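You operate a simulated robot arm through the tools that you are given. There is no shell and no other tool. Be economical: measure what you need, move in short steps, check, and stop when the job is done.

You are at the controls of a simulated two-armed robot. One attempt, no reset.

Task
Carry the teal tray with both arms and set it on the right end of the ice tank top.

The check looks at the end state, three seconds after you hand in, the way a careful person would. Anything else that was tipped, shoved, dropped, spilled or broken makes it a failure.

Robot
Two 7-joint arms with two-finger parallel grippers on one trunk, on a base that drives. Base frame: it is fixed to the floor where the robot stands at the start and does not move with it; the origin is under the middle of the robot, x ahead of it, y to its left, z up; the surface under the hand at the start is at about z = 850. Lengths are in mm, angles in rad, forces in N, time in s.
The left shoulder is at the start at [70, 130, 1157], the right one opposite. With the tool pointing down near the work surface each hand reaches from about 220 to 520 mm from the robot's upright axis, wherever it stands, measured 20 degrees to its own side. Places, roughly: right end of the ice tank top [-1800, 2300, 700]; teal tray (26x20x6 cm) [500, -100, 900]. Payload 1.57 kg a hand.
The TCP of each hand is the grasp point between the finger pads, 30 mm short of the fingertips. In the tool frame z runs along the fingers and y along their closing line. The gripper opens to 80 mm. The fingers are 17 mm wide and 12 mm thick; the gripper's body (40 by 82 mm) begins 80 mm behind the TCP.
Orientation is that of the tool frame in the base frame, as a unit quaternion [x, y, z, w]. With the fingers straight down and closing along the base's y, the tool's x points along the base's -x, its y along +y and its z along -z.

Tools
- The arms move only by the tool arm_command. It takes "left_rows", "right_rows" or both (then of equal length, played together; a hand with none holds still); each is a list of rows, each a list of 3 entries, a list of its own where there are three numbers: the shift along the base's x, y, z in mm, then the turn, a rotation vector about the base's x, y, z in rad, then the gripper command, from -1 (shut) to 1 (fully open), values between in proportion. In form: [[[dx, dy, dz], [wx, wy, wz], grip], ...]. A call has 1 to 10 rows; each row is the pose to reach, as a shift and turn from the pose commanded when the call began. Rows are played at 5 a second. More than 50 mm and 0.15 rad between two rows, or a gripper value outside its range, and nothing of the call is played. A pose out of reach is approached as far as the arm can. The call stops where the force on the tool passes 40 N (or 10 N more than at its start, if that is more) or the arm is blocked; 0.2 s more then pass. The fingers move at their own pace (about 108 mm/s each) and stop on an object; they squeeze with about 30 N. The grip force told is the motor's: it shows also when the fingers shut on nothing. Time passes only in rows, and 0.2 s behind the last, so rows that repeat a pose let the fingers close. The reply holds the time, the measured pose of the TCP, the force on the tool along the base axes, the opening and the grip force, in the units named above and with some noise, with the torque about the TCP (base axes, N m) and any sound that the robot's microphone picked up, and new pictures: "views" is both (left out), scene, wrist or none (wrist: the cameras of the hands that moved).
- Cameras (640 x 400 px; columns grow to the right, rows downward): "scene" is now at [130.5, -16.2, 1373.7]; the picture's right is [-0.18, -0.98, 0.00], its down [-0.69, 0.13, -0.72] and it looks along [0.70, -0.13, -0.70] (base axes); focal length 260 px, centre (320, 200). "left" rides on the left gripper at [72, 7, -122] in its tool frame; the picture's right is [-0.09, 1.00, 0.00], its down [-0.84, -0.08, -0.54] and it looks along [-0.54, -0.05, 0.84] (tool axes); focal length 238 px, centre (320, 200). "right" rides on the right gripper at [72, -7, -122] in its tool frame; the picture's right is [0.09, 1.00, 0.00], its down [-0.84, 0.08, -0.54] and it looks along [-0.54, 0.05, 0.84] (tool axes); focal length 238 px, centre (320, 200). There is no depth. A picture from a camera that has moved, and an enlarged one, comes with that camera's place and axes in the base frame and with its lens.
- raise_lower(by): slides the trunk up (or, below 0, down) by that many mm; the arms and the scene camera ride with it, the base frame stays. It gives what a move gives, with no picture.
- drive_base(legs): drives the robot by 1 to 6 legs, each [ahead, left, turn to the left] in mm, mm and rad, along the robot's own axes; the way and the turn of a leg run together, so that a leg with both is an arc; at most 1500 mm and 3.142 rad a leg. The arms and the cameras ride along, it lands a little off, and it stops where it bumps. It gives what a move gives, and a new picture of the scene camera.
- pan_tilt(pan, tilt): turns the head with the scene camera to pan (to the left, within 1.501 rad either way) and tilt (down, from -0.506 to 1.204), counted from straight ahead of the robot. It gives what a move gives, and a new picture of the scene camera.
- inspect(camera, box): a new picture of the part [left, top, right, bottom] of that camera's present view, enlarged. The clock stands still meanwhile.
- hand_in(): hands the job in; it is judged then, once.

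Work in short steps. Places have to be worked out from the pictures, the camera data and where the tool is seen: move nearer, look again, correct. Check each grasp and each placing, and mend what went wrong. You have 120 turns and 260 pictures in all, those below and enlarged ones among them. Open the grippers and draw the arms clear of the work before you hand the job in, unless the task says otherwise; then end with one line.

The tools are called after "Emit:" as a command line: name --argument value ..., lists and objects as JSON in quotes. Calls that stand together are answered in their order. arm_command: Moves the arms, as the interface text tells. Its arguments: {"type":"object","properties":{"left_rows":{"type":"array"},"right_rows":{"type":"array"},"views":{"type":"string","enum":["both","scene","wrist","none"]}},"required":[]} The other tools are called the same way: raise_lower (by) slides the trunk up or down; drive_base (legs) drives the base; pan_tilt (pan, tilt) turns the head that bears the scene camera; inspect (camera, box) takes an enlarged picture of a part of a camera's view; hand_in () hands the job in.

At the start:

```text
t: 0.0
left_tcp_pos: [371.8, 68.6, 1190.2]
left_orientation: [-0.001, 1.0, 0.0, -0.001]
left_wrist_force: [-0.6, 0.2, 0.7]
left_ft_torque: [0.01, 0.01, -0.01]
left_opening: 80.1
left_gripper_force: 0.1
right_tcp_pos: [400.8, -214.8, 1162.9]
right_orientation: [0.001, 1.0, -0.001, 0.002]
right_wrist_force: [-0.2, 0.4, 0.8]
right_ft_torque: [0.01, -0.01, -0.02]
right_opening: 80.3
right_gripper_force: 0.0
trunk travel left (down, up): [-795.0, 145.0]
robot x, y, heading: [-0.9, 0.2, -0.0]
head pan, tilt: [-0.182, 0.773]
```

scene: 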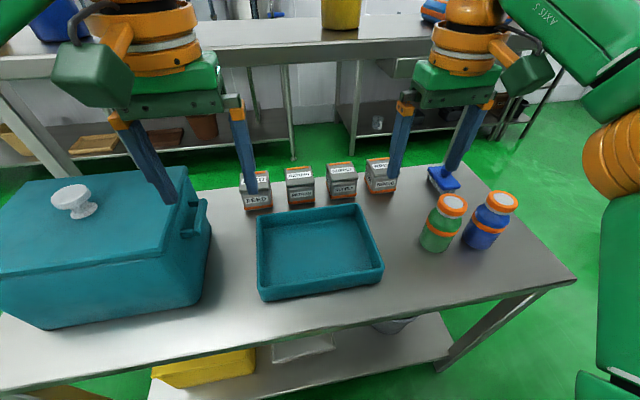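
right: 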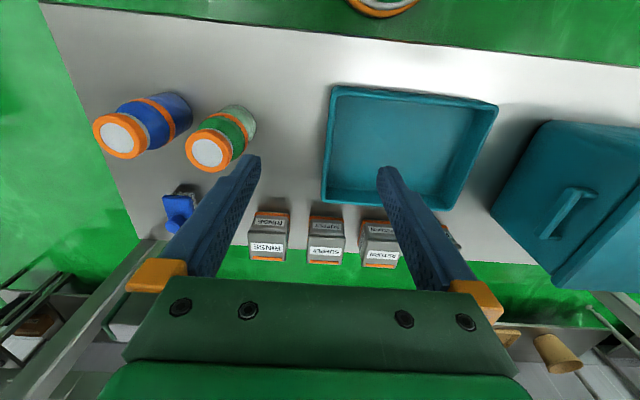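
left: 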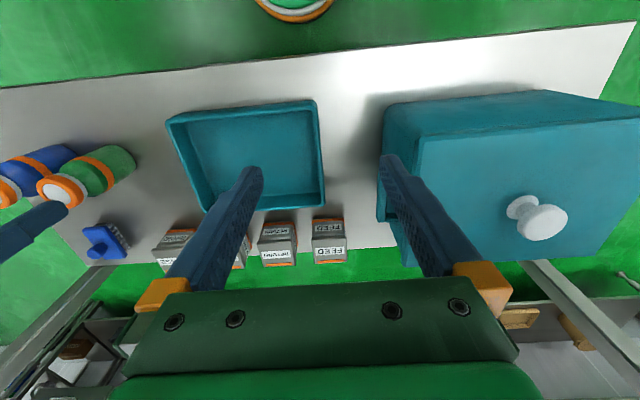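

The tray looks empty, centred near [476,-66] with its long axis along y. Before grasping I look toward the goal to plan the route.

Emit:
pan_tilt --pan 1.5 --tilt 0.3

Emit:
pan_tilt --pan -1.5 --tilt 0.3

Emit:
pan_tilt --pan -0.1 --tilt 0.9

```text
t: 1.7
left_tcp_pos: [373.3, 67.5, 1188.9]
left_orientation: [-0.001, 1.0, 0.0, 0.0]
left_wrist_force: [-0.5, -0.5, -0.3]
left_ft_torque: [0.01, 0.02, 0.02]
left_opening: 80.1
left_gripper_force: 0.0
right_tcp_pos: [400.7, -215.4, 1163.6]
right_orientation: [0.001, 1.0, 0.0, 0.001]
right_wrist_force: [0.0, -0.2, 0.3]
right_ft_torque: [0.0, -0.01, 0.0]
right_opening: 80.3
right_gripper_force: 0.1
trunk travel left (down, up): [-795.0, 145.0]
robot x, y, heading: [0.3, 0.0, -0.001]
head pan, tilt: [1.499, 0.3]
camera scene: at [56.7, 91.7, 1415.9], right [1.0, -0.07, 0.0], down [-0.02, -0.3, -0.96], along [0.07, 0.95, -0.3], focal length 260 px, centre (320, 200)
```

scene: 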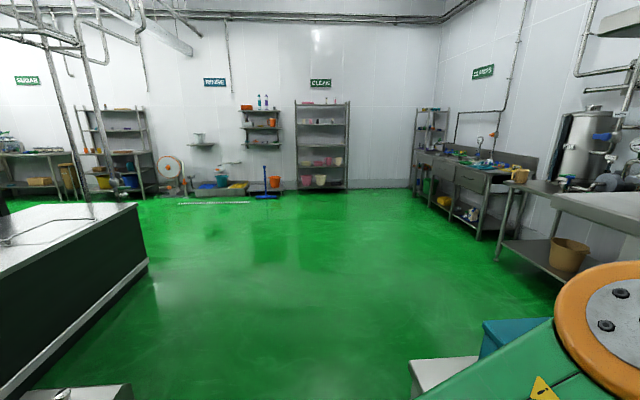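

```text
t: 4.3
left_tcp_pos: [373.1, 68.5, 1189.0]
left_orientation: [-0.002, 1.0, 0.001, 0.0]
left_wrist_force: [-1.0, 0.3, 0.2]
left_ft_torque: [0.01, -0.01, 0.04]
left_opening: 80.1
left_gripper_force: 0.0
right_tcp_pos: [402.4, -214.3, 1163.6]
right_orientation: [0.001, 1.0, -0.001, 0.001]
right_wrist_force: [0.6, -0.1, 0.5]
right_ft_torque: [-0.01, 0.01, 0.02]
right_opening: 80.3
right_gripper_force: 0.1
trunk travel left (down, up): [-795.0, 145.0]
robot x, y, heading: [0.5, -0.1, -0.003]
head pan, tilt: [-1.499, 0.3]
camera scene: at [56.7, -94.6, 1415.9], right [-1.0, -0.07, 0.0], down [-0.02, 0.29, -0.96], along [0.07, -0.95, -0.3], focal length 260 px, centre (320, 200)
```

scene: 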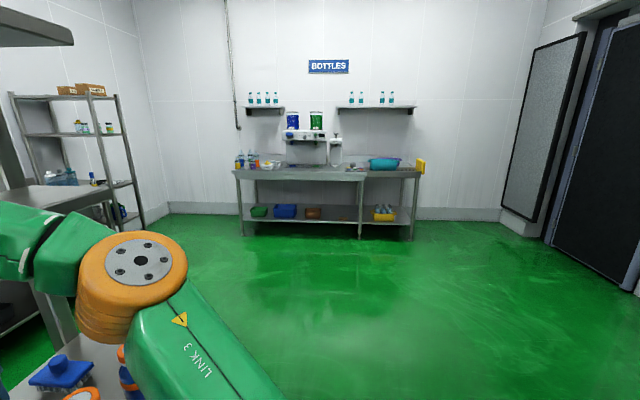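

```text
t: 5.8
left_tcp_pos: [372.4, 68.5, 1189.6]
left_orientation: [-0.001, 1.0, 0.0, 0.001]
left_wrist_force: [1.0, -0.6, 0.0]
left_ft_torque: [0.02, 0.04, 0.0]
left_opening: 80.2
left_gripper_force: 0.0
right_tcp_pos: [400.0, -215.3, 1164.0]
right_orientation: [0.0, 1.0, 0.0, 0.0]
right_wrist_force: [1.2, 1.1, 0.4]
right_ft_torque: [0.02, 0.04, 0.01]
right_opening: 80.0
right_gripper_force: 0.0
trunk travel left (down, up): [-795.0, 145.0]
robot x, y, heading: [-0.0, -0.4, -0.004]
head pan, tilt: [-0.099, 0.901]
camera scene: at [125.1, -9.1, 1363.7], right [-0.1, -0.99, 0.0], down [-0.78, 0.08, -0.62], along [0.62, -0.06, -0.78], focal length 260 px, centre (320, 200)
```

scene: 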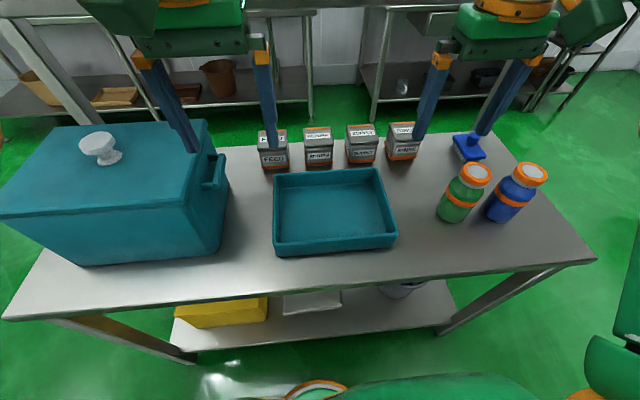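

The tank appears to run along y with its side edge around x≈-1380. First I move both hands above the tray's end walls (left wall y≈57, right wall y≈-194) and check.

Emit:
arm_command --left_rows '[[[35, -5, 0], [0, 0, 0], 1], [[70, -10, -20], [0, 0, 0], 1], [[100, -13, -50], [0, 0, 0], 1], [[100, -13, -95], [0, 0, 0], 1], [[100, -13, -140], [0, 0, 0], 1], [[100, -13, -180], [0, 0, 0], 1]]' --right_rows '[[[25, 5, 0], [0, 0, 0], 1], [[50, 12, -20], [0, 0, 0], 1], [[72, 20, -50], [0, 0, 0], 1], [[72, 20, -90], [0, 0, 0], 1], [[72, 20, -130], [0, 0, 0], 1], [[72, 20, -155], [0, 0, 0], 1]]'

```text
t: 7.2
left_tcp_pos: [466.6, 51.9, 1010.3]
left_orientation: [0.0, 1.0, 0.0, 0.0]
left_wrist_force: [-0.4, 0.3, 1.0]
left_ft_torque: [0.01, 0.02, 0.0]
left_opening: 80.0
left_gripper_force: 0.1
left hand out of reach, approached as far as the arm can: row 1, 2, 3, 4, 5, 6
right_tcp_pos: [472.2, -196.0, 1008.9]
right_orientation: [0.001, 1.0, -0.001, 0.0]
right_wrist_force: [-0.5, 0.1, -0.1]
right_ft_torque: [0.02, 0.02, -0.02]
right_opening: 80.1
right_gripper_force: 0.1
right hand out of reach, approached as far as the arm can: row 2, 3
trunk travel left (down, up): [-795.0, 145.0]
robot x, y, heading: [-2.1, -0.4, -0.006]
head pan, tilt: [-0.099, 0.901]
camera scene: at [125.8, -9.3, 1363.6], right [-0.1, -0.99, 0.0], down [-0.78, 0.08, -0.62], along [0.62, -0.06, -0.78], focal length 260 px, centre (320, 200)
camera right: at [399.9, -202.4, 1129.8], right [-0.09, 1.0, 0.0], down [0.84, 0.08, 0.54], along [0.54, 0.05, -0.84], focal length 238 px, centre (320, 200)
camera left: at [394.9, 59.8, 1131.7], right [0.09, 1.0, 0.0], down [0.84, -0.08, 0.54], along [0.54, -0.05, -0.84], focal length 238 px, centre (320, 200)
```

scene: 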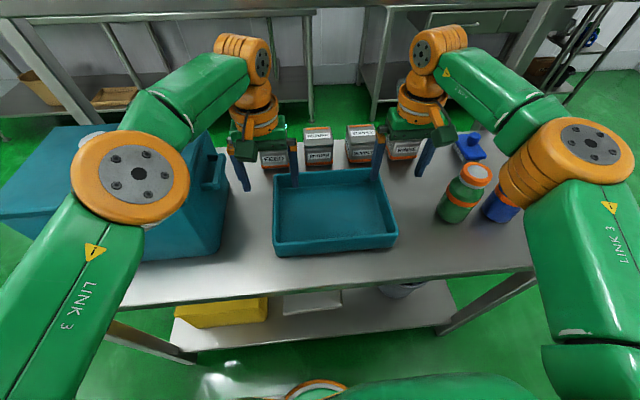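
right: 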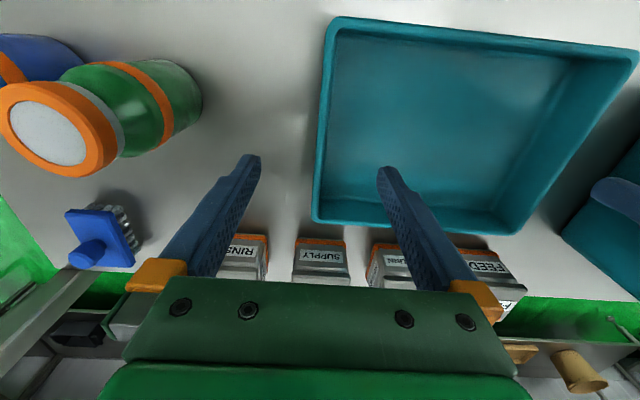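
left: 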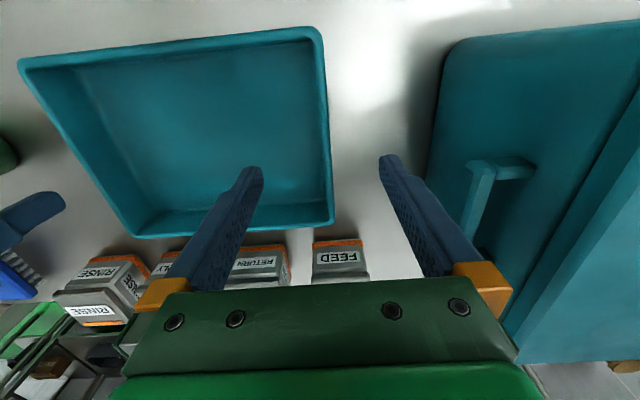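

Wall outer faces measure y≈61 (left) and y≈-196 (right). I centre the hands on walls (y≈56 and -191) and lower to about z=898.

Emit:
arm_command --left_rows '[[[-4, 4, -30], [0, 0, 0], 1], [[-4, 4, -60], [0, 0, 0], 1], [[-4, 4, -90], [0, 0, 0], 1], [[-4, 4, -111], [0, 0, 0], 1], [[-4, 4, -111], [0, 0, 0], 1]]' --right_rows '[[[-4, 5, -30], [0, 0, 0], 1], [[-4, 5, -60], [0, 0, 0], 1], [[-4, 5, -90], [0, 0, 0], 1], [[-4, 5, -110], [0, 0, 0], 1], [[-4, 5, -110], [0, 0, 0], 1]]'

```text
t: 8.4
left_tcp_pos: [459.9, 57.1, 897.7]
left_orientation: [-0.002, 1.0, 0.0, 0.0]
left_wrist_force: [-0.1, 0.2, -0.8]
left_ft_torque: [0.01, -0.01, 0.04]
left_opening: 80.0
left_gripper_force: 0.0
right_tcp_pos: [468.8, -191.2, 900.3]
right_orientation: [0.001, 1.0, 0.0, 0.0]
right_wrist_force: [-0.4, 0.0, 0.2]
right_ft_torque: [-0.03, 0.0, 0.03]
right_opening: 79.8
right_gripper_force: 0.0
trunk travel left (down, up): [-795.0, 145.0]
robot x, y, heading: [3.0, -0.4, -0.001]
head pan, tilt: [-0.099, 0.901]
camera scene: at [124.9, -9.0, 1363.7], right [-0.1, -1.0, 0.0], down [-0.78, 0.08, -0.62], along [0.62, -0.06, -0.78], focal length 260 px, centre (320, 200)
camera right: at [396.4, -197.9, 1020.6], right [-0.09, 1.0, 0.0], down [0.84, 0.08, 0.54], along [0.54, 0.05, -0.84], focal length 238 px, centre (320, 200)
camera left: at [388.6, 65.2, 1020.2], right [0.09, 1.0, 0.0], down [0.84, -0.08, 0.54], along [0.54, -0.05, -0.84], focal length 238 px, centre (320, 200)
```

scene: 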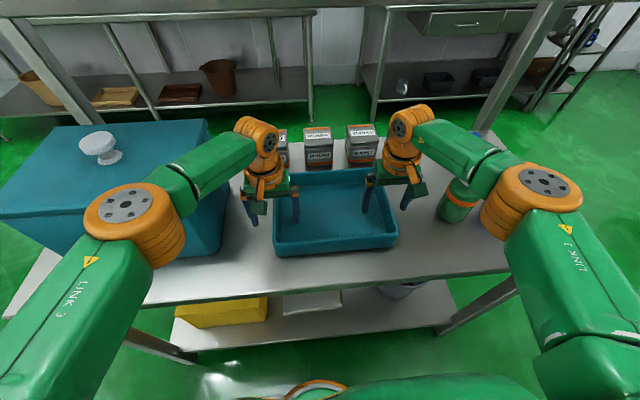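
right: 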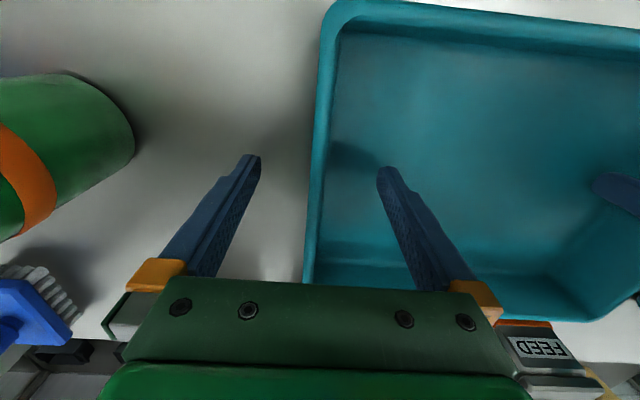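
left: 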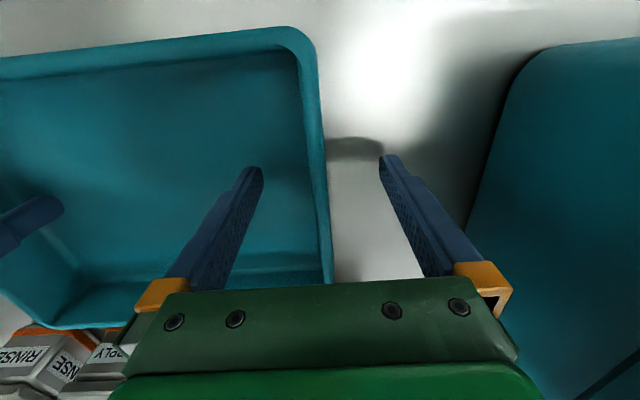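

The walls are between the fingers of both hands. I lower a few mm more and close both grippers.

Emit:
arm_command --left_rows '[[[5, 0, -5], [0, 0, 0], 1], [[5, 0, -5], [0, 0, 0], 0], [[5, 0, -5], [0, 0, 0], -1], [[5, 0, -5], [0, 0, 0], -1], [[5, 0, -5], [0, 0, 0], -1]]' --right_rows '[[[0, 0, -7], [0, 0, 0], 1], [[0, 0, -7], [0, 0, 0], 0], [[0, 0, -7], [0, 0, 0], -1], [[0, 0, -7], [0, 0, 0], -1], [[0, 0, -7], [0, 0, 0], -1]]'

```text
t: 9.7
left_tcp_pos: [464.8, 59.3, 893.5]
left_orientation: [-0.001, 1.0, 0.001, -0.001]
left_wrist_force: [-2.1, 25.3, 0.5]
left_ft_torque: [-0.6, 0.22, -0.2]
left_opening: 8.1
left_gripper_force: 27.3
right_tcp_pos: [468.8, -192.5, 892.6]
right_orientation: [0.002, 1.0, -0.002, 0.001]
right_wrist_force: [0.7, -25.6, 0.2]
right_ft_torque: [0.57, -0.38, 0.1]
right_opening: 8.2
right_gripper_force: 26.8
trunk travel left (down, up): [-795.0, 145.0]
robot x, y, heading: [-0.4, 1.4, -0.002]
head pan, tilt: [-0.099, 0.901]
camera scene: at [124.9, -9.5, 1363.6], right [-0.1, -1.0, 0.0], down [-0.78, 0.08, -0.62], along [0.62, -0.06, -0.78], focal length 260 px, centre (320, 200)
camera right: at [396.5, -198.7, 1014.1], right [-0.09, 1.0, 0.0], down [0.84, 0.08, 0.54], along [0.54, 0.05, -0.84], focal length 238 px, centre (320, 200)
camera left: at [393.7, 65.8, 1015.4], right [0.09, 1.0, 0.0], down [0.84, -0.08, 0.54], along [0.54, -0.04, -0.84], focal length 238 px, centre (320, 200)
```

scene: 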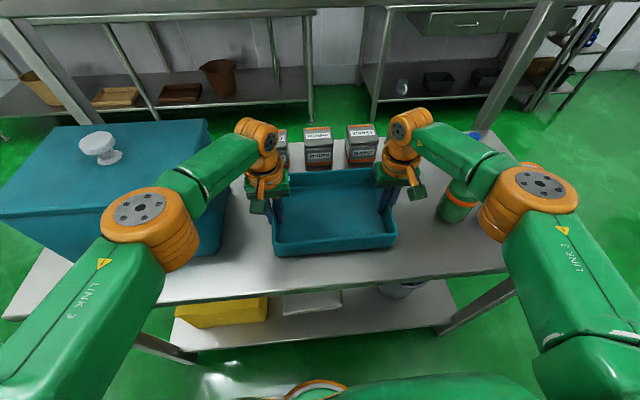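
right: 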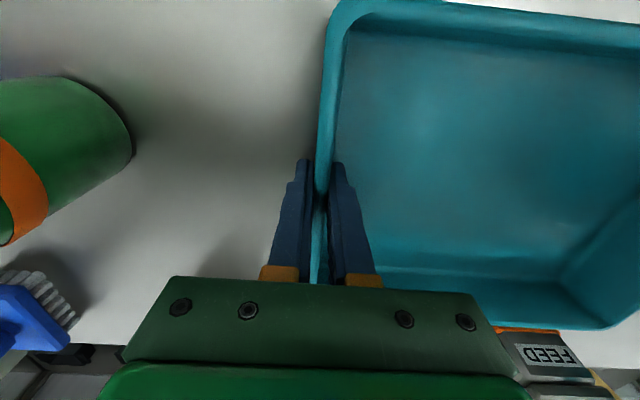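
left: 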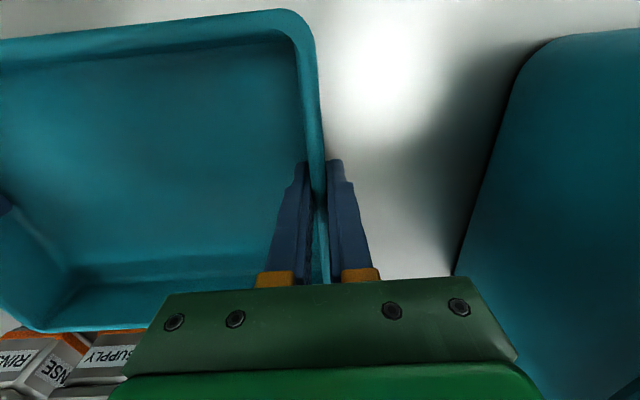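

Both grip an 8 mm wall, but with ~25 N internal stress outward on both hands. I spread the hands by a few mm to relieve it.

Emit:
arm_command --left_rows '[[[0, 2, 0], [0, 0, 0], -1], [[0, 2, 0], [0, 0, 0], -1]]' --right_rows '[[[0, -2, 0], [0, 0, 0], -1], [[0, -2, 0], [0, 0, 0], -1]]' --views "none"

```text
t: 10.2
left_tcp_pos: [464.7, 59.4, 893.1]
left_orientation: [0.0, 1.0, 0.0, -0.001]
left_wrist_force: [-1.6, 9.2, -1.6]
left_ft_torque: [0.77, 0.26, -0.08]
left_opening: 7.6
left_gripper_force: 26.6
right_tcp_pos: [469.2, -192.4, 891.6]
right_orientation: [0.001, 1.0, 0.001, 0.001]
right_wrist_force: [2.9, -12.6, 12.8]
right_ft_torque: [0.17, 0.6, 0.01]
right_opening: 7.9
right_gripper_force: 27.0
trunk travel left (down, up): [-795.0, 145.0]
robot x, y, heading: [-1.0, 2.3, -0.005]
head pan, tilt: [-0.099, 0.901]
```

The stress has dropped by half. I spread 1 mm more and lift 30 mm with both arms together.

Emit:
arm_command --left_rows '[[[0, 1, 0], [0, 0, 0], -1], [[0, 1, 5], [0, 0, 0], -1], [[0, 1, 15], [0, 0, 0], -1], [[0, 1, 30], [0, 0, 0], -1], [[0, 1, 30], [0, 0, 0], -1]]' --right_rows '[[[0, -1, 0], [0, 0, 0], -1], [[0, -1, 5], [0, 0, 0], -1], [[0, -1, 15], [0, 0, 0], -1], [[0, -1, 30], [0, 0, 0], -1], [[0, -1, 30], [0, 0, 0], -1]]' --views "both"

```text
t: 11.4
left_tcp_pos: [464.3, 60.1, 923.1]
left_orientation: [0.0, 1.0, -0.002, -0.001]
left_wrist_force: [-0.5, -15.9, -10.5]
left_ft_torque: [0.9, 0.28, -0.06]
left_opening: 8.3
left_gripper_force: 27.1
right_tcp_pos: [470.5, -192.0, 920.6]
right_orientation: [0.0, 1.0, 0.002, 0.0]
right_wrist_force: [0.3, 16.0, 5.0]
right_ft_torque: [0.99, -0.17, -0.14]
right_opening: 7.7
right_gripper_force: 27.1
trunk travel left (down, up): [-795.0, 145.0]
robot x, y, heading: [0.5, -0.7, 0.005]
head pan, tilt: [-0.099, 0.901]
camera scene: at [127.4, -9.2, 1363.4], right [-0.1, -1.0, 0.0], down [-0.78, 0.08, -0.62], along [0.62, -0.06, -0.79], focal length 260 px, centre (320, 200)
camera right: at [397.7, -199.3, 1042.1], right [-0.09, 1.0, 0.0], down [0.84, 0.08, 0.54], along [0.54, 0.05, -0.84], focal length 238 px, centre (320, 200)
camera left: at [395.1, 67.8, 1046.0], right [0.09, 1.0, 0.0], down [0.84, -0.08, 0.54], along [0.54, -0.05, -0.84], focal length 238 px, centre (320, 200)
```

scene: 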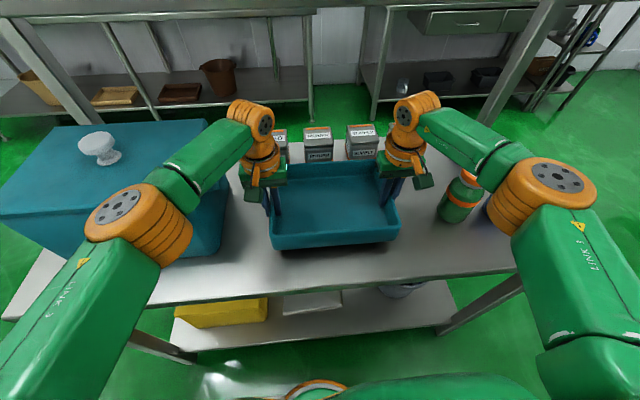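
right: 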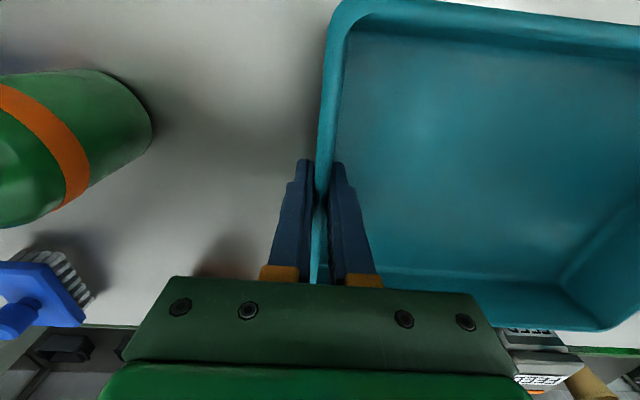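
left: 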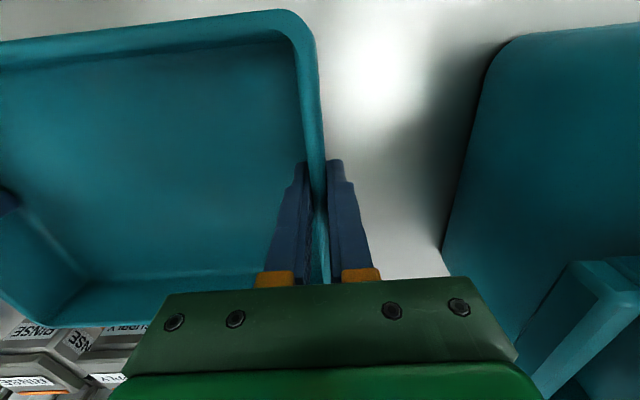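

The tray is off the table. I relax the now slightly outward pull by 0.8 mm each, even out the heights, then raise with the trunk.

Emit:
arm_command --left_rows '[[[0, -0.8, -0.5], [0, 0, 0], -1], [[0, -0.8, -0.5], [0, 0, 0], -1]]' --right_rows '[[[0, 0.8, 0.7], [0, 0, 0], -1], [[0, 0.8, 0.7], [0, 0, 0], -1]]' --views "none"

Emit:
raise_lower --by 120

```text
t: 12.1
left_tcp_pos: [467.4, 60.7, 922.6]
left_orientation: [0.0, 1.0, -0.002, -0.001]
left_wrist_force: [0.2, -13.5, -10.5]
left_ft_torque: [0.84, 0.28, -0.1]
left_opening: 8.0
left_gripper_force: 27.2
right_tcp_pos: [470.6, -192.9, 921.1]
right_orientation: [0.001, 1.0, 0.001, 0.0]
right_wrist_force: [0.4, 13.6, 3.7]
right_ft_torque: [0.81, -0.22, -0.14]
right_opening: 7.8
right_gripper_force: 26.9
trunk travel left (down, up): [-795.0, 145.0]
robot x, y, heading: [2.7, 2.1, 0.002]
head pan, tilt: [-0.099, 0.901]
```

```text
t: 13.6
left_tcp_pos: [465.6, 59.3, 1043.9]
left_orientation: [-0.001, 1.0, 0.0, -0.001]
left_wrist_force: [0.2, -17.9, -10.2]
left_ft_torque: [0.8, -0.18, -0.11]
left_opening: 8.0
left_gripper_force: 27.0
right_tcp_pos: [469.6, -192.1, 1040.1]
right_orientation: [0.0, 1.0, 0.001, 0.0]
right_wrist_force: [1.3, 17.0, 2.1]
right_ft_torque: [0.8, 0.32, -0.1]
right_opening: 7.6
right_gripper_force: 26.5
trunk travel left (down, up): [-915.0, 25.0]
robot x, y, heading: [-2.1, 0.6, 0.003]
head pan, tilt: [-0.099, 0.901]
```

The tray is well clear of the table. I relax another 1 mm inward per side and level the load by lifting the right hand slightly.

Emit:
arm_command --left_rows '[[[0, -1, -0.5], [0, 0, 0], -1], [[0, -1, -0.5], [0, 0, 0], -1]]' --right_rows '[[[0, 1, 1], [0, 0, 0], -1], [[0, 1, 1], [0, 0, 0], -1]]' --views "scene"

```text
t: 14.2
left_tcp_pos: [466.7, 59.2, 1041.1]
left_orientation: [-0.001, 1.0, 0.0, -0.001]
left_wrist_force: [-1.6, -7.0, -1.3]
left_ft_torque: [-0.44, 0.1, -0.26]
left_opening: 7.9
left_gripper_force: 26.8
right_tcp_pos: [470.1, -192.3, 1042.2]
right_orientation: [0.001, 1.0, -0.001, -0.001]
right_wrist_force: [1.1, 6.0, -5.3]
right_ft_torque: [-0.05, 0.02, -0.03]
right_opening: 8.0
right_gripper_force: 27.0
trunk travel left (down, up): [-915.0, 25.0]
robot x, y, heading: [1.7, -0.1, 0.005]
head pan, tilt: [-0.099, 0.901]
camera scene: at [127.1, -9.2, 1483.4], right [-0.1, -1.0, 0.0], down [-0.78, 0.08, -0.62], along [0.62, -0.06, -0.78], focal length 260 px, centre (320, 200)
```

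scene: 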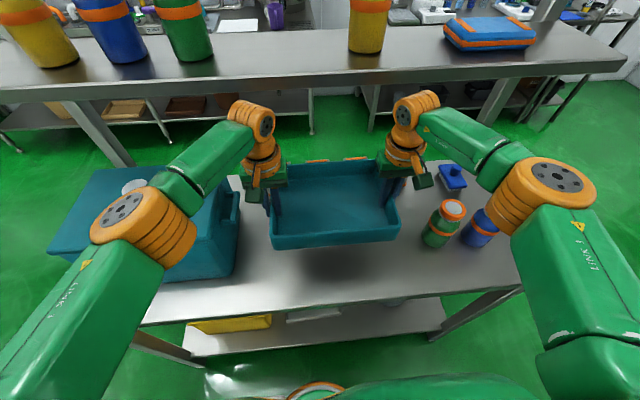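

The tray is held level and balanced. Before reversing I look at the floor to both rear sides.

Emit:
pan_tilt --pan 1.5 --tilt 0.8

Emit:
pan_tilt --pan -1.5 --tilt 0.8

```text
t: 15.8
left_tcp_pos: [465.0, 61.2, 1042.2]
left_orientation: [-0.001, 1.0, 0.001, -0.001]
left_wrist_force: [-0.9, 10.4, 0.8]
left_ft_torque: [-0.52, -0.13, -0.25]
left_opening: 7.8
left_gripper_force: 26.8
right_tcp_pos: [469.3, -192.1, 1040.4]
right_orientation: [0.001, 1.0, -0.002, 0.0]
right_wrist_force: [0.4, -8.7, -7.0]
right_ft_torque: [-0.38, 0.18, -0.04]
right_opening: 8.3
right_gripper_force: 26.8
trunk travel left (down, up): [-915.0, 25.0]
robot x, y, heading: [-0.6, 0.2, 0.001]
head pan, tilt: [1.499, 0.799]
camera scene: at [57.9, 78.7, 1491.5], right [1.0, -0.07, 0.0], down [-0.05, -0.71, -0.7], along [0.05, 0.7, -0.72], focal length 260 px, centre (320, 200)
```

scene: 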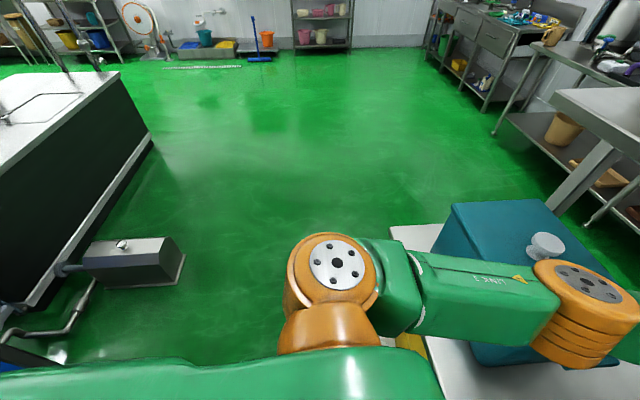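

```text
t: 18.4
left_tcp_pos: [465.8, 58.8, 1041.6]
left_orientation: [-0.001, 1.0, 0.0, -0.001]
left_wrist_force: [-1.9, 24.7, -0.9]
left_ft_torque: [-0.49, -0.17, -0.18]
left_opening: 7.9
left_gripper_force: 27.1
right_tcp_pos: [470.0, -192.7, 1041.6]
right_orientation: [0.0, 1.0, -0.001, 0.0]
right_wrist_force: [1.1, -24.0, -6.2]
right_ft_torque: [-0.29, 0.25, -0.03]
right_opening: 7.8
right_gripper_force: 26.7
trunk travel left (down, up): [-915.0, 25.0]
robot x, y, heading: [-0.4, -2.3, 0.002]
head pan, tilt: [-1.499, 0.799]
camera scene: at [57.9, -82.2, 1491.4], right [-1.0, -0.07, 0.0], down [-0.05, 0.72, -0.7], along [0.05, -0.7, -0.72], focal length 260 px, centre (320, 200)
```

scene: 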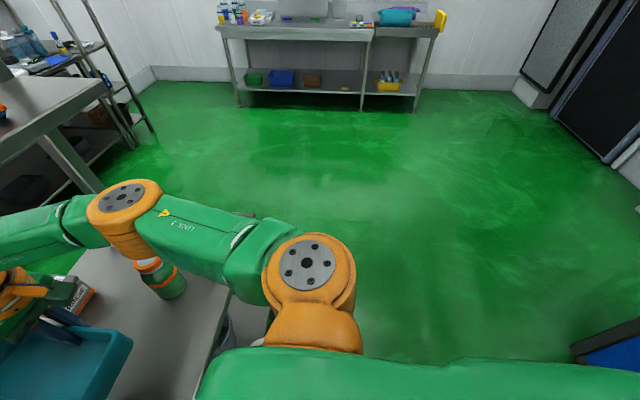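

Obstacles: a low machine near [-750..-1180, 900] and a blue item near x≈-1000 behind right, so a 350 mm reverse is safe. I relieve the squeeze first, then back up.

Emit:
arm_command --left_rows '[[[0, 1, 0], [0, 0, 0], -1], [[0, 1, 0], [0, 0, 0], -1]]' --right_rows '[[[0, -1, 0], [0, 0, 0], -1], [[0, -1, 0], [0, 0, 0], -1]]' --views "none"

Emit:
drive_base --legs '[[-350, 0, 0]]'

Emit:
pan_tilt --pan 1.5 --tilt 0.8

```text
t: 19.0
left_tcp_pos: [465.7, 60.4, 1041.9]
left_orientation: [0.0, 1.0, -0.002, -0.001]
left_wrist_force: [-1.6, 11.8, -2.2]
left_ft_torque: [0.24, -0.28, -0.22]
left_opening: 8.0
left_gripper_force: 26.6
right_tcp_pos: [468.5, -191.3, 1041.5]
right_orientation: [0.0, 1.0, 0.001, 0.0]
right_wrist_force: [1.2, -11.3, -4.2]
right_ft_torque: [-0.52, 0.32, -0.13]
right_opening: 8.1
right_gripper_force: 27.2
trunk travel left (down, up): [-915.0, 25.0]
robot x, y, heading: [2.5, 0.1, -0.005]
head pan, tilt: [-1.499, 0.799]
```

```text
t: 21.3
left_tcp_pos: [119.5, 59.0, 1040.6]
left_orientation: [0.0, 1.0, 0.0, -0.002]
left_wrist_force: [-1.7, -8.9, -3.0]
left_ft_torque: [0.24, 0.37, -0.21]
left_opening: 7.8
left_gripper_force: 27.0
right_tcp_pos: [123.4, -191.7, 1040.9]
right_orientation: [0.001, 1.0, 0.001, -0.002]
right_wrist_force: [1.7, 8.4, -4.4]
right_ft_torque: [-0.5, -0.2, -0.14]
right_opening: 7.9
right_gripper_force: 27.0
trunk travel left (down, up): [-915.0, 25.0]
robot x, y, heading: [-350.2, 0.1, -0.006]
head pan, tilt: [-1.499, 0.799]
camera scene: at [-287.8, -82.0, 1491.3], right [-1.0, -0.07, 0.0], down [-0.05, 0.72, -0.7], along [0.05, -0.7, -0.72], focal length 260 px, centre (320, 200)
```

scene: 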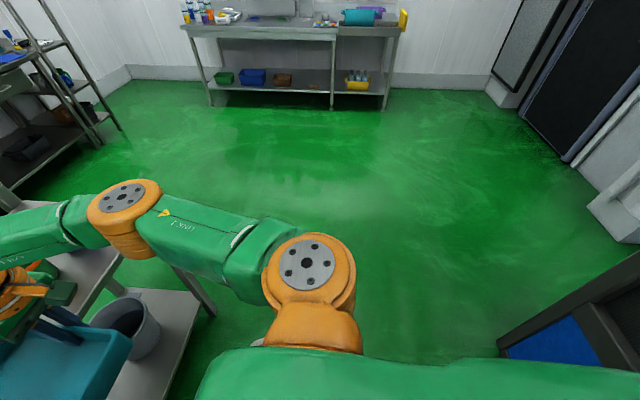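

```text
t: 23.9
left_tcp_pos: [117.0, 58.8, 1042.6]
left_orientation: [0.0, 1.0, -0.001, -0.001]
left_wrist_force: [-1.7, -1.4, -1.9]
left_ft_torque: [0.27, 0.06, -0.18]
left_opening: 7.4
left_gripper_force: 27.0
right_tcp_pos: [120.6, -192.4, 1041.4]
right_orientation: [0.001, 1.0, 0.001, 0.0]
right_wrist_force: [1.0, 2.1, -2.8]
right_ft_torque: [-0.51, -0.04, -0.12]
right_opening: 8.0
right_gripper_force: 27.4
trunk travel left (down, up): [-915.0, 25.0]
robot x, y, heading: [-351.5, -2.7, 0.0]
head pan, tilt: [1.499, 0.799]
camera scene: at [-291.0, 78.9, 1491.5], right [1.0, -0.07, 0.0], down [-0.05, -0.71, -0.7], along [0.05, 0.7, -0.72], focal length 260 px, centre (320, 200)
```

scene: 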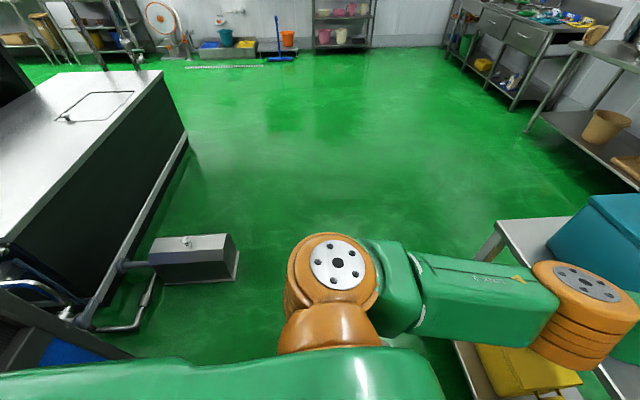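

Internal forces are near zero and the tank is seen: top spans roughly x -1410..-2130, y 700..2400, with a hatch about y 1750–2000. I turn left to face +y and drive ahead past the low machine, shifting slightly right.

Emit:
drive_base --legs '[[0, 0, 1.571], [0, -60, 0], [1000, 0, 0]]'

Emit:
pan_tilt --pan 0.7 --tilt 0.6

```text
t: 33.5
left_tcp_pos: [-333.8, 1467.7, 1043.8]
left_orientation: [-0.703, 0.711, -0.002, -0.001]
left_wrist_force: [1.4, -1.3, -2.2]
left_ft_torque: [-0.03, 0.25, -0.17]
left_opening: 7.9
left_gripper_force: 26.9
right_tcp_pos: [-82.0, 1470.3, 1041.3]
right_orientation: [-0.704, 0.711, 0.0, -0.001]
right_wrist_force: [-2.6, 1.3, -4.0]
right_ft_torque: [-0.02, -0.49, -0.14]
right_opening: 8.0
right_gripper_force: 26.5
trunk travel left (down, up): [-915.0, 25.0]
robot x, y, heading: [-277.7, 1003.2, 1.56]
head pan, tilt: [1.499, 0.799]
camera scene: at [-358.9, 1058.8, 1491.5], right [0.08, 1.0, 0.0], down [0.71, -0.06, -0.7], along [-0.69, 0.06, -0.72], focal length 260 px, centre (320, 200)
```

scene: 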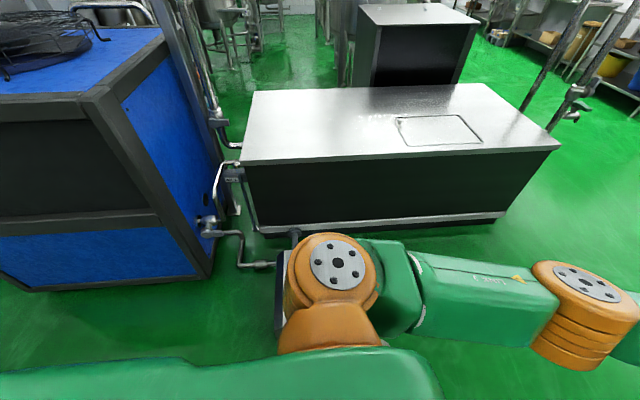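

```text
t: 34.6
left_tcp_pos: [-333.9, 1468.7, 1042.5]
left_orientation: [-0.703, 0.711, -0.002, 0.0]
left_wrist_force: [2.1, -1.5, -2.9]
left_ft_torque: [0.04, 0.33, -0.22]
left_opening: 7.8
left_gripper_force: 27.0
right_tcp_pos: [-81.4, 1471.2, 1042.0]
right_orientation: [-0.703, 0.711, 0.0, -0.001]
right_wrist_force: [-2.3, 1.2, -3.9]
right_ft_torque: [-0.13, -0.46, -0.13]
right_opening: 7.9
right_gripper_force: 27.1
trunk travel left (down, up): [-915.0, 25.0]
robot x, y, heading: [-280.5, 998.4, 1.556]
head pan, tilt: [0.7, 0.6]
camera scene: at [-334.7, 1121.6, 1508.2], right [0.77, 0.64, 0.0], down [0.36, -0.44, -0.82], along [-0.53, 0.64, -0.57], focal length 260 px, centre (320, 200)
```

scene: 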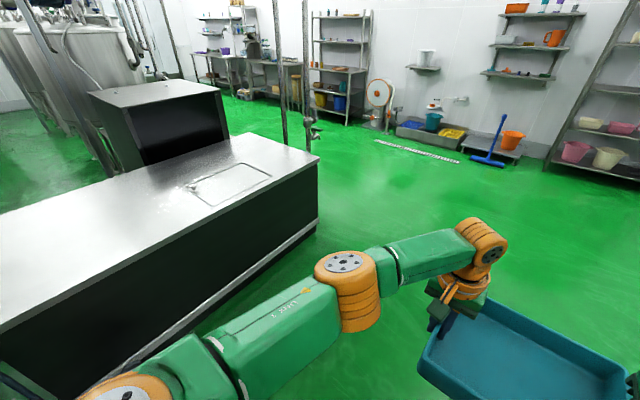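

The tank top is x -1390..-2220, y 750..2440; the hatch ends near y≈2065 and vertical pipes stand at the +y end. So I'll approach from the front (facing -x) with tray centre near y≈2230; I drive there and turn.

Emit:
drive_base --legs '[[1230, 0, 0], [0, 0, 1.571]]'

Emit:
pan_tilt --pan 0 --tilt 0.45

```text
t: 44.4
left_tcp_pos: [-731.7, 2149.8, 1042.6]
left_orientation: [1.0, -0.014, 0.002, 0.0]
left_wrist_force: [0.4, 1.8, -2.9]
left_ft_torque: [-0.3, -0.06, -0.2]
left_opening: 8.0
left_gripper_force: 26.4
right_tcp_pos: [-728.2, 2402.4, 1040.3]
right_orientation: [1.0, -0.013, -0.001, 0.001]
right_wrist_force: [-2.1, -1.0, -2.8]
right_ft_torque: [0.41, -0.06, -0.1]
right_opening: 8.0
right_gripper_force: 26.9
trunk travel left (down, up): [-915.0, 25.0]
robot x, y, heading: [-262.8, 2198.9, 3.111]
head pan, tilt: [0.7, 0.6]
camera scene: at [-386.3, 2142.5, 1508.3], right [-0.62, 0.78, 0.0], down [0.44, 0.35, -0.82], along [-0.64, -0.51, -0.57], focal length 260 px, centre (320, 200)
```

scene: 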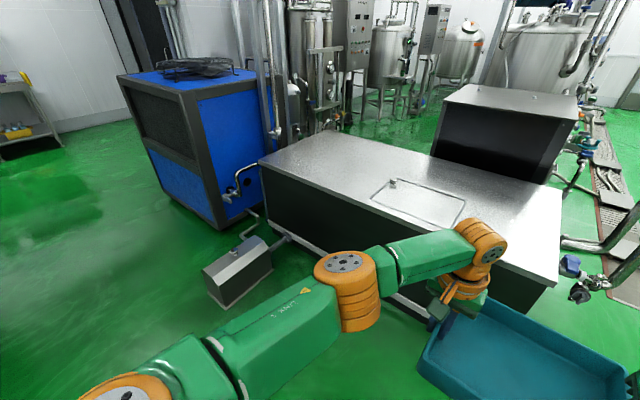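

```text
t: 45.5
left_tcp_pos: [-731.7, 2149.9, 1042.3]
left_orientation: [1.0, -0.015, 0.001, -0.001]
left_wrist_force: [1.1, 1.5, -2.5]
left_ft_torque: [-0.32, 0.13, -0.18]
left_opening: 8.0
left_gripper_force: 26.9
right_tcp_pos: [-728.8, 2402.2, 1041.2]
right_orientation: [1.0, -0.014, 0.0, 0.001]
right_wrist_force: [-1.2, -1.5, -3.4]
right_ft_torque: [0.44, -0.17, -0.12]
right_opening: 8.0
right_gripper_force: 26.9
trunk travel left (down, up): [-915.0, 25.0]
robot x, y, heading: [-263.0, 2197.7, 3.115]
head pan, tilt: [0.0, 0.45]
camera scene: at [-409.0, 2199.4, 1521.7], right [0.03, 1.0, 0.0], down [0.44, -0.01, -0.9], along [-0.9, 0.02, -0.44], focal length 260 px, centre (320, 200)
```

scene: 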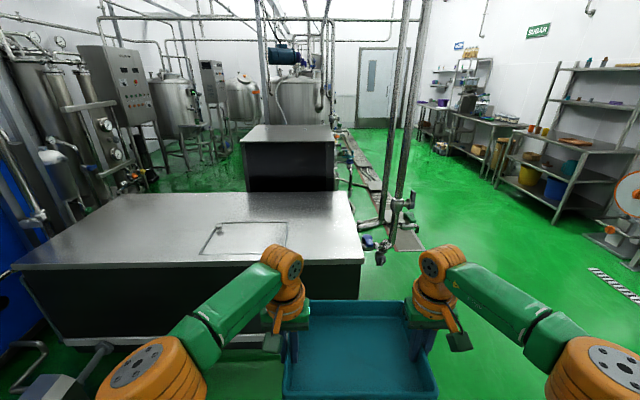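

Tank's right end edge is y≈2440, front edge x≈-1400; the pipes stand at about y≈2680, clear of my arms. I straighten the heading, drive 600 ahead and look straight down to see the base front versus the tank.

Emit:
drive_base --legs '[[0, 0, 0.027], [600, 0, 0]]'

Emit:
pan_tilt --pan 0 --tilt 1.2

```text
t: 49.3
left_tcp_pos: [-1331.9, 2134.4, 1043.4]
left_orientation: [1.0, 0.003, 0.002, -0.001]
left_wrist_force: [0.9, 1.9, -3.8]
left_ft_torque: [-0.28, -0.1, -0.17]
left_opening: 7.9
left_gripper_force: 26.7
right_tcp_pos: [-1336.8, 2387.7, 1042.5]
right_orientation: [1.0, 0.002, 0.0, 0.0]
right_wrist_force: [-0.5, -1.7, -3.9]
right_ft_torque: [0.44, 0.05, -0.09]
right_opening: 7.7
right_gripper_force: 27.3
trunk travel left (down, up): [-915.0, 25.0]
robot x, y, heading: [-865.7, 2197.3, -3.136]
head pan, tilt: [0.0, 0.45]
camera scene: at [-1009.7, 2193.8, 1522.0], right [0.0, 1.0, 0.0], down [0.44, 0.0, -0.9], along [-0.9, 0.0, -0.44], focal length 260 px, centre (320, 200)
```

scene: 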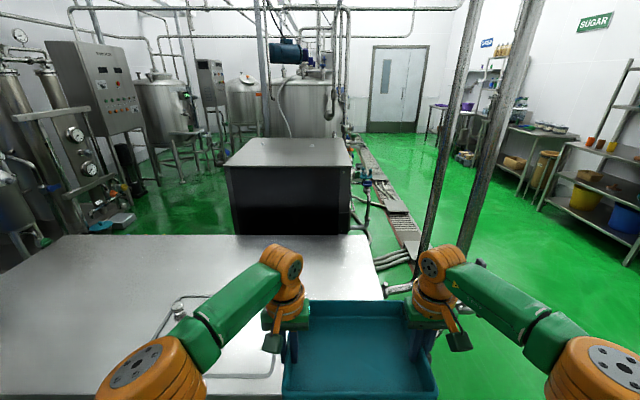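

```text
t: 50.4
left_tcp_pos: [-1332.0, 2134.5, 1043.0]
left_orientation: [1.0, 0.002, 0.001, 0.0]
left_wrist_force: [0.9, 1.5, -3.3]
left_ft_torque: [-0.35, 0.06, -0.17]
left_opening: 7.8
left_gripper_force: 26.4
right_tcp_pos: [-1337.3, 2385.2, 1041.7]
right_orientation: [1.0, 0.002, 0.001, 0.0]
right_wrist_force: [-0.9, -1.3, -2.3]
right_ft_torque: [0.4, -0.14, -0.09]
right_opening: 8.3
right_gripper_force: 26.8
trunk travel left (down, up): [-915.0, 25.0]
robot x, y, heading: [-869.5, 2195.8, -3.134]
head pan, tilt: [0.0, 1.201]
camera scene: at [-975.8, 2194.0, 1463.7], right [0.0, 1.0, 0.0], down [0.93, 0.0, -0.36], along [-0.36, 0.0, -0.93], focal length 260 px, centre (320, 200)
```

scene: 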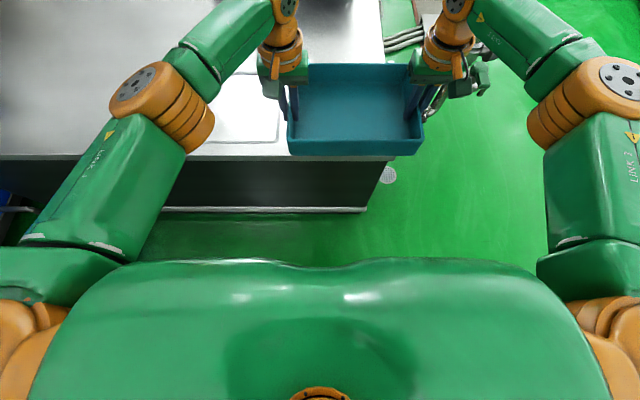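

The base front is less than 290 mm ahead of the axis, tank front edge x≈-1410, so I can go 230 mm further. Tray would sit at x≈-1475..-1675, y≈2130..2390, right of the hatch.

Emit:
drive_base --legs '[[230, 0, 0]]'

Emit:
raise_lower --by -230

Emit:
pan_tilt --pan -0.1 --tilt 0.9

```text
t: 52.1
left_tcp_pos: [-1557.2, 2134.4, 1043.7]
left_orientation: [1.0, 0.002, -0.001, -0.001]
left_wrist_force: [1.8, 1.3, -1.4]
left_ft_torque: [-0.36, -0.09, -0.17]
left_opening: 7.6
left_gripper_force: 27.0
right_tcp_pos: [-1562.1, 2385.5, 1043.5]
right_orientation: [1.0, 0.002, -0.001, 0.001]
right_wrist_force: [-0.4, -1.2, -3.6]
right_ft_torque: [0.44, 0.09, -0.09]
right_opening: 7.7
right_gripper_force: 26.7
trunk travel left (down, up): [-915.0, 25.0]
robot x, y, heading: [-1099.9, 2189.3, -3.14]
head pan, tilt: [0.0, 1.201]
camera scene: at [-1198.2, 2193.0, 1464.1], right [0.0, 1.0, 0.0], down [0.93, 0.0, -0.36], along [-0.36, 0.0, -0.93], focal length 260 px, centre (320, 200)
```

scene: 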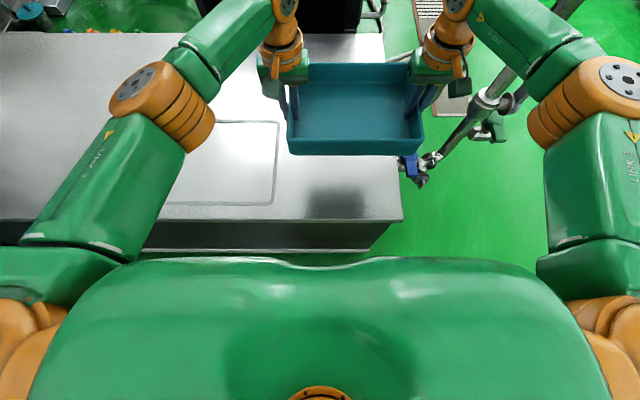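

```text
t: 54.5
left_tcp_pos: [-1559.7, 2133.1, 813.5]
left_orientation: [1.0, 0.003, 0.002, -0.001]
left_wrist_force: [0.5, 0.2, -3.3]
left_ft_torque: [-0.27, -0.1, -0.13]
left_opening: 7.7
left_gripper_force: 27.1
right_tcp_pos: [-1564.4, 2385.5, 811.3]
right_orientation: [1.0, 0.002, -0.001, 0.0]
right_wrist_force: [-1.0, -1.5, -3.6]
right_ft_torque: [0.41, -0.02, -0.09]
right_opening: 8.0
right_gripper_force: 27.0
trunk travel left (down, up): [-685.0, 255.0]
robot x, y, heading: [-1094.5, 2196.0, -3.137]
head pan, tilt: [0.0, 1.201]
```

```text
t: 55.3
left_tcp_pos: [-1560.1, 2132.8, 813.5]
left_orientation: [1.0, 0.003, 0.002, -0.001]
left_wrist_force: [0.5, 1.7, -1.6]
left_ft_torque: [-0.33, -0.12, -0.12]
left_opening: 7.8
left_gripper_force: 27.4
right_tcp_pos: [-1565.0, 2385.3, 811.4]
right_orientation: [1.0, 0.002, -0.001, 0.001]
right_wrist_force: [-1.6, -1.3, -3.4]
right_ft_torque: [0.41, 0.07, -0.08]
right_opening: 8.1
right_gripper_force: 26.8
trunk travel left (down, up): [-685.0, 255.0]
robot x, y, heading: [-1096.2, 2198.2, -3.135]
head pan, tilt: [-0.099, 0.901]
camera scene: at [-1221.9, 2200.4, 1253.4], right [0.09, 1.0, 0.0], down [0.78, -0.07, -0.62], along [-0.62, 0.06, -0.79], focal length 260 px, centre (320, 200)
```

scene: 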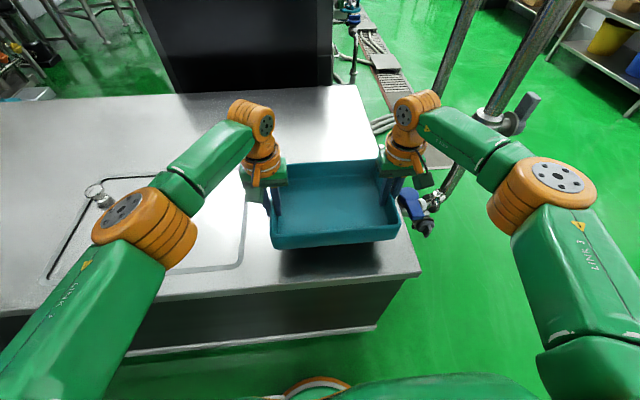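

The tray is ~70 mm above the top, right of the hatch. I go 40 mm further ahead for edge margin, then lower 55 mm.

Emit:
drive_base --legs '[[40, 0, 0]]'

Emit:
raise_lower --by -50

Emit:
arm_command --left_rows '[[[0, 0, 0], [0, 0, 0], -1]]' --right_rows '[[[0, 0, 0], [0, 0, 0], -1]]'

```text
t: 56.2
left_tcp_pos: [-1597.0, 2133.1, 814.1]
left_orientation: [1.0, 0.002, 0.0, -0.001]
left_wrist_force: [0.9, 1.1, -3.1]
left_ft_torque: [-0.3, -0.15, -0.11]
left_opening: 8.0
left_gripper_force: 26.9
right_tcp_pos: [-1602.1, 2384.9, 813.3]
right_orientation: [1.0, 0.002, -0.002, 0.001]
right_wrist_force: [-1.2, -1.8, -3.6]
right_ft_torque: [0.4, 0.04, -0.1]
right_opening: 7.9
right_gripper_force: 26.8
trunk travel left (down, up): [-685.0, 255.0]
robot x, y, heading: [-1136.6, 2192.5, -3.136]
head pan, tilt: [-0.099, 0.901]
camera scene: at [-1257.7, 2200.2, 1253.9], right [0.1, 1.0, 0.0], down [0.78, -0.07, -0.62], along [-0.62, 0.06, -0.78], focal length 260 px, centre (320, 200)
```

scene: 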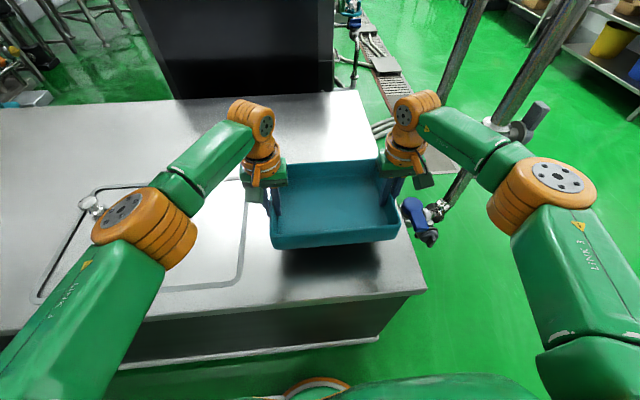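

```text
t: 57.1
left_tcp_pos: [-1598.7, 2133.5, 762.6]
left_orientation: [1.0, 0.002, 0.001, -0.001]
left_wrist_force: [-0.3, 1.1, -2.2]
left_ft_torque: [-0.34, 0.09, -0.12]
left_opening: 8.0
left_gripper_force: 26.6
right_tcp_pos: [-1603.8, 2384.9, 761.0]
right_orientation: [1.0, 0.002, -0.001, 0.0]
right_wrist_force: [0.0, -1.1, -3.4]
right_ft_torque: [0.33, -0.14, -0.06]
right_opening: 7.9
right_gripper_force: 26.9
trunk travel left (down, up): [-635.0, 305.0]
robot x, y, heading: [-1131.3, 2193.7, -3.136]
head pan, tilt: [-0.099, 0.901]
```

```text
t: 57.5
left_tcp_pos: [-1598.3, 2133.4, 762.0]
left_orientation: [1.0, 0.001, 0.001, -0.001]
left_wrist_force: [1.8, 0.9, -3.2]
left_ft_torque: [-0.36, 0.03, -0.15]
left_opening: 8.1
left_gripper_force: 27.0
right_tcp_pos: [-1604.5, 2384.9, 760.9]
right_orientation: [1.0, 0.001, 0.001, 0.001]
right_wrist_force: [-1.3, -1.6, -4.1]
right_ft_torque: [0.41, -0.08, -0.1]
right_opening: 8.0
right_gripper_force: 27.1
trunk travel left (down, up): [-635.0, 305.0]
robot x, y, heading: [-1136.4, 2196.1, -3.134]
head pan, tilt: [-0.099, 0.901]
camera scene: at [-1261.7, 2200.3, 1203.4], right [0.1, 1.0, 0.0], down [0.78, -0.07, -0.62], along [-0.62, 0.06, -0.78], focal length 260 px, centre (320, 200)
camera right: at [-1533.0, 2392.1, 883.3], right [0.1, -1.0, 0.0], down [-0.84, -0.08, 0.54], along [-0.54, -0.05, -0.84], focal length 238 px, centre (320, 200)
camera left: at [-1526.8, 2127.1, 884.7], right [-0.09, -1.0, 0.0], down [-0.84, 0.07, 0.54], along [-0.54, 0.05, -0.84], focal length 238 px, centre (320, 200)
```

scene: 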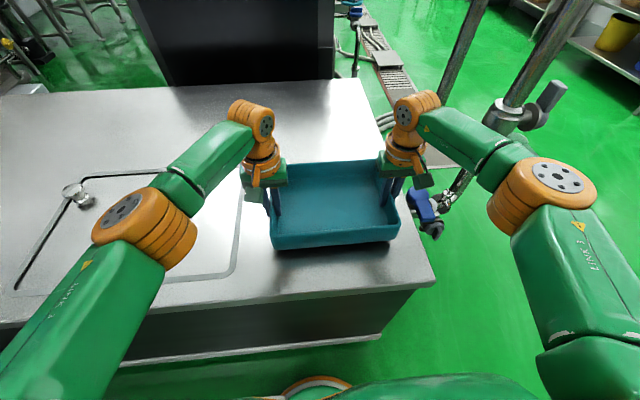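
right: 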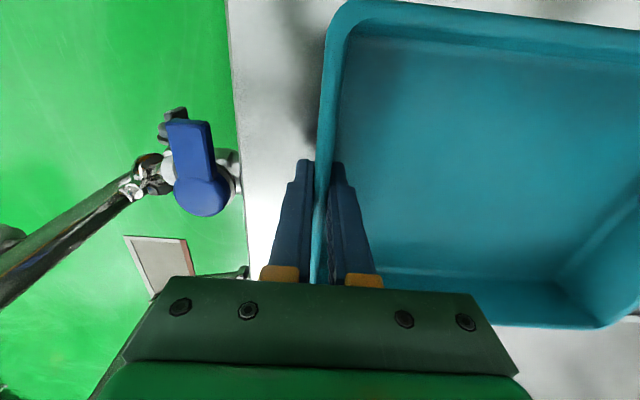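
left: 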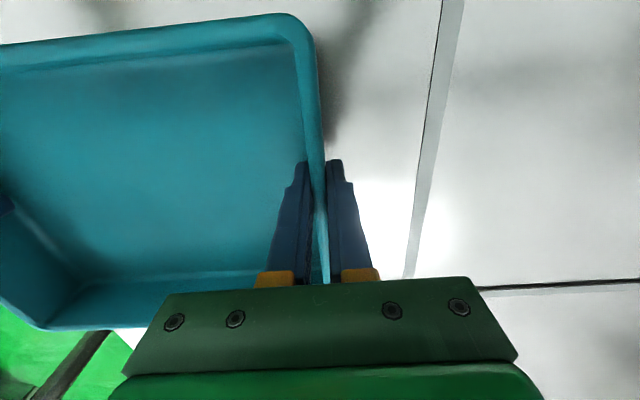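

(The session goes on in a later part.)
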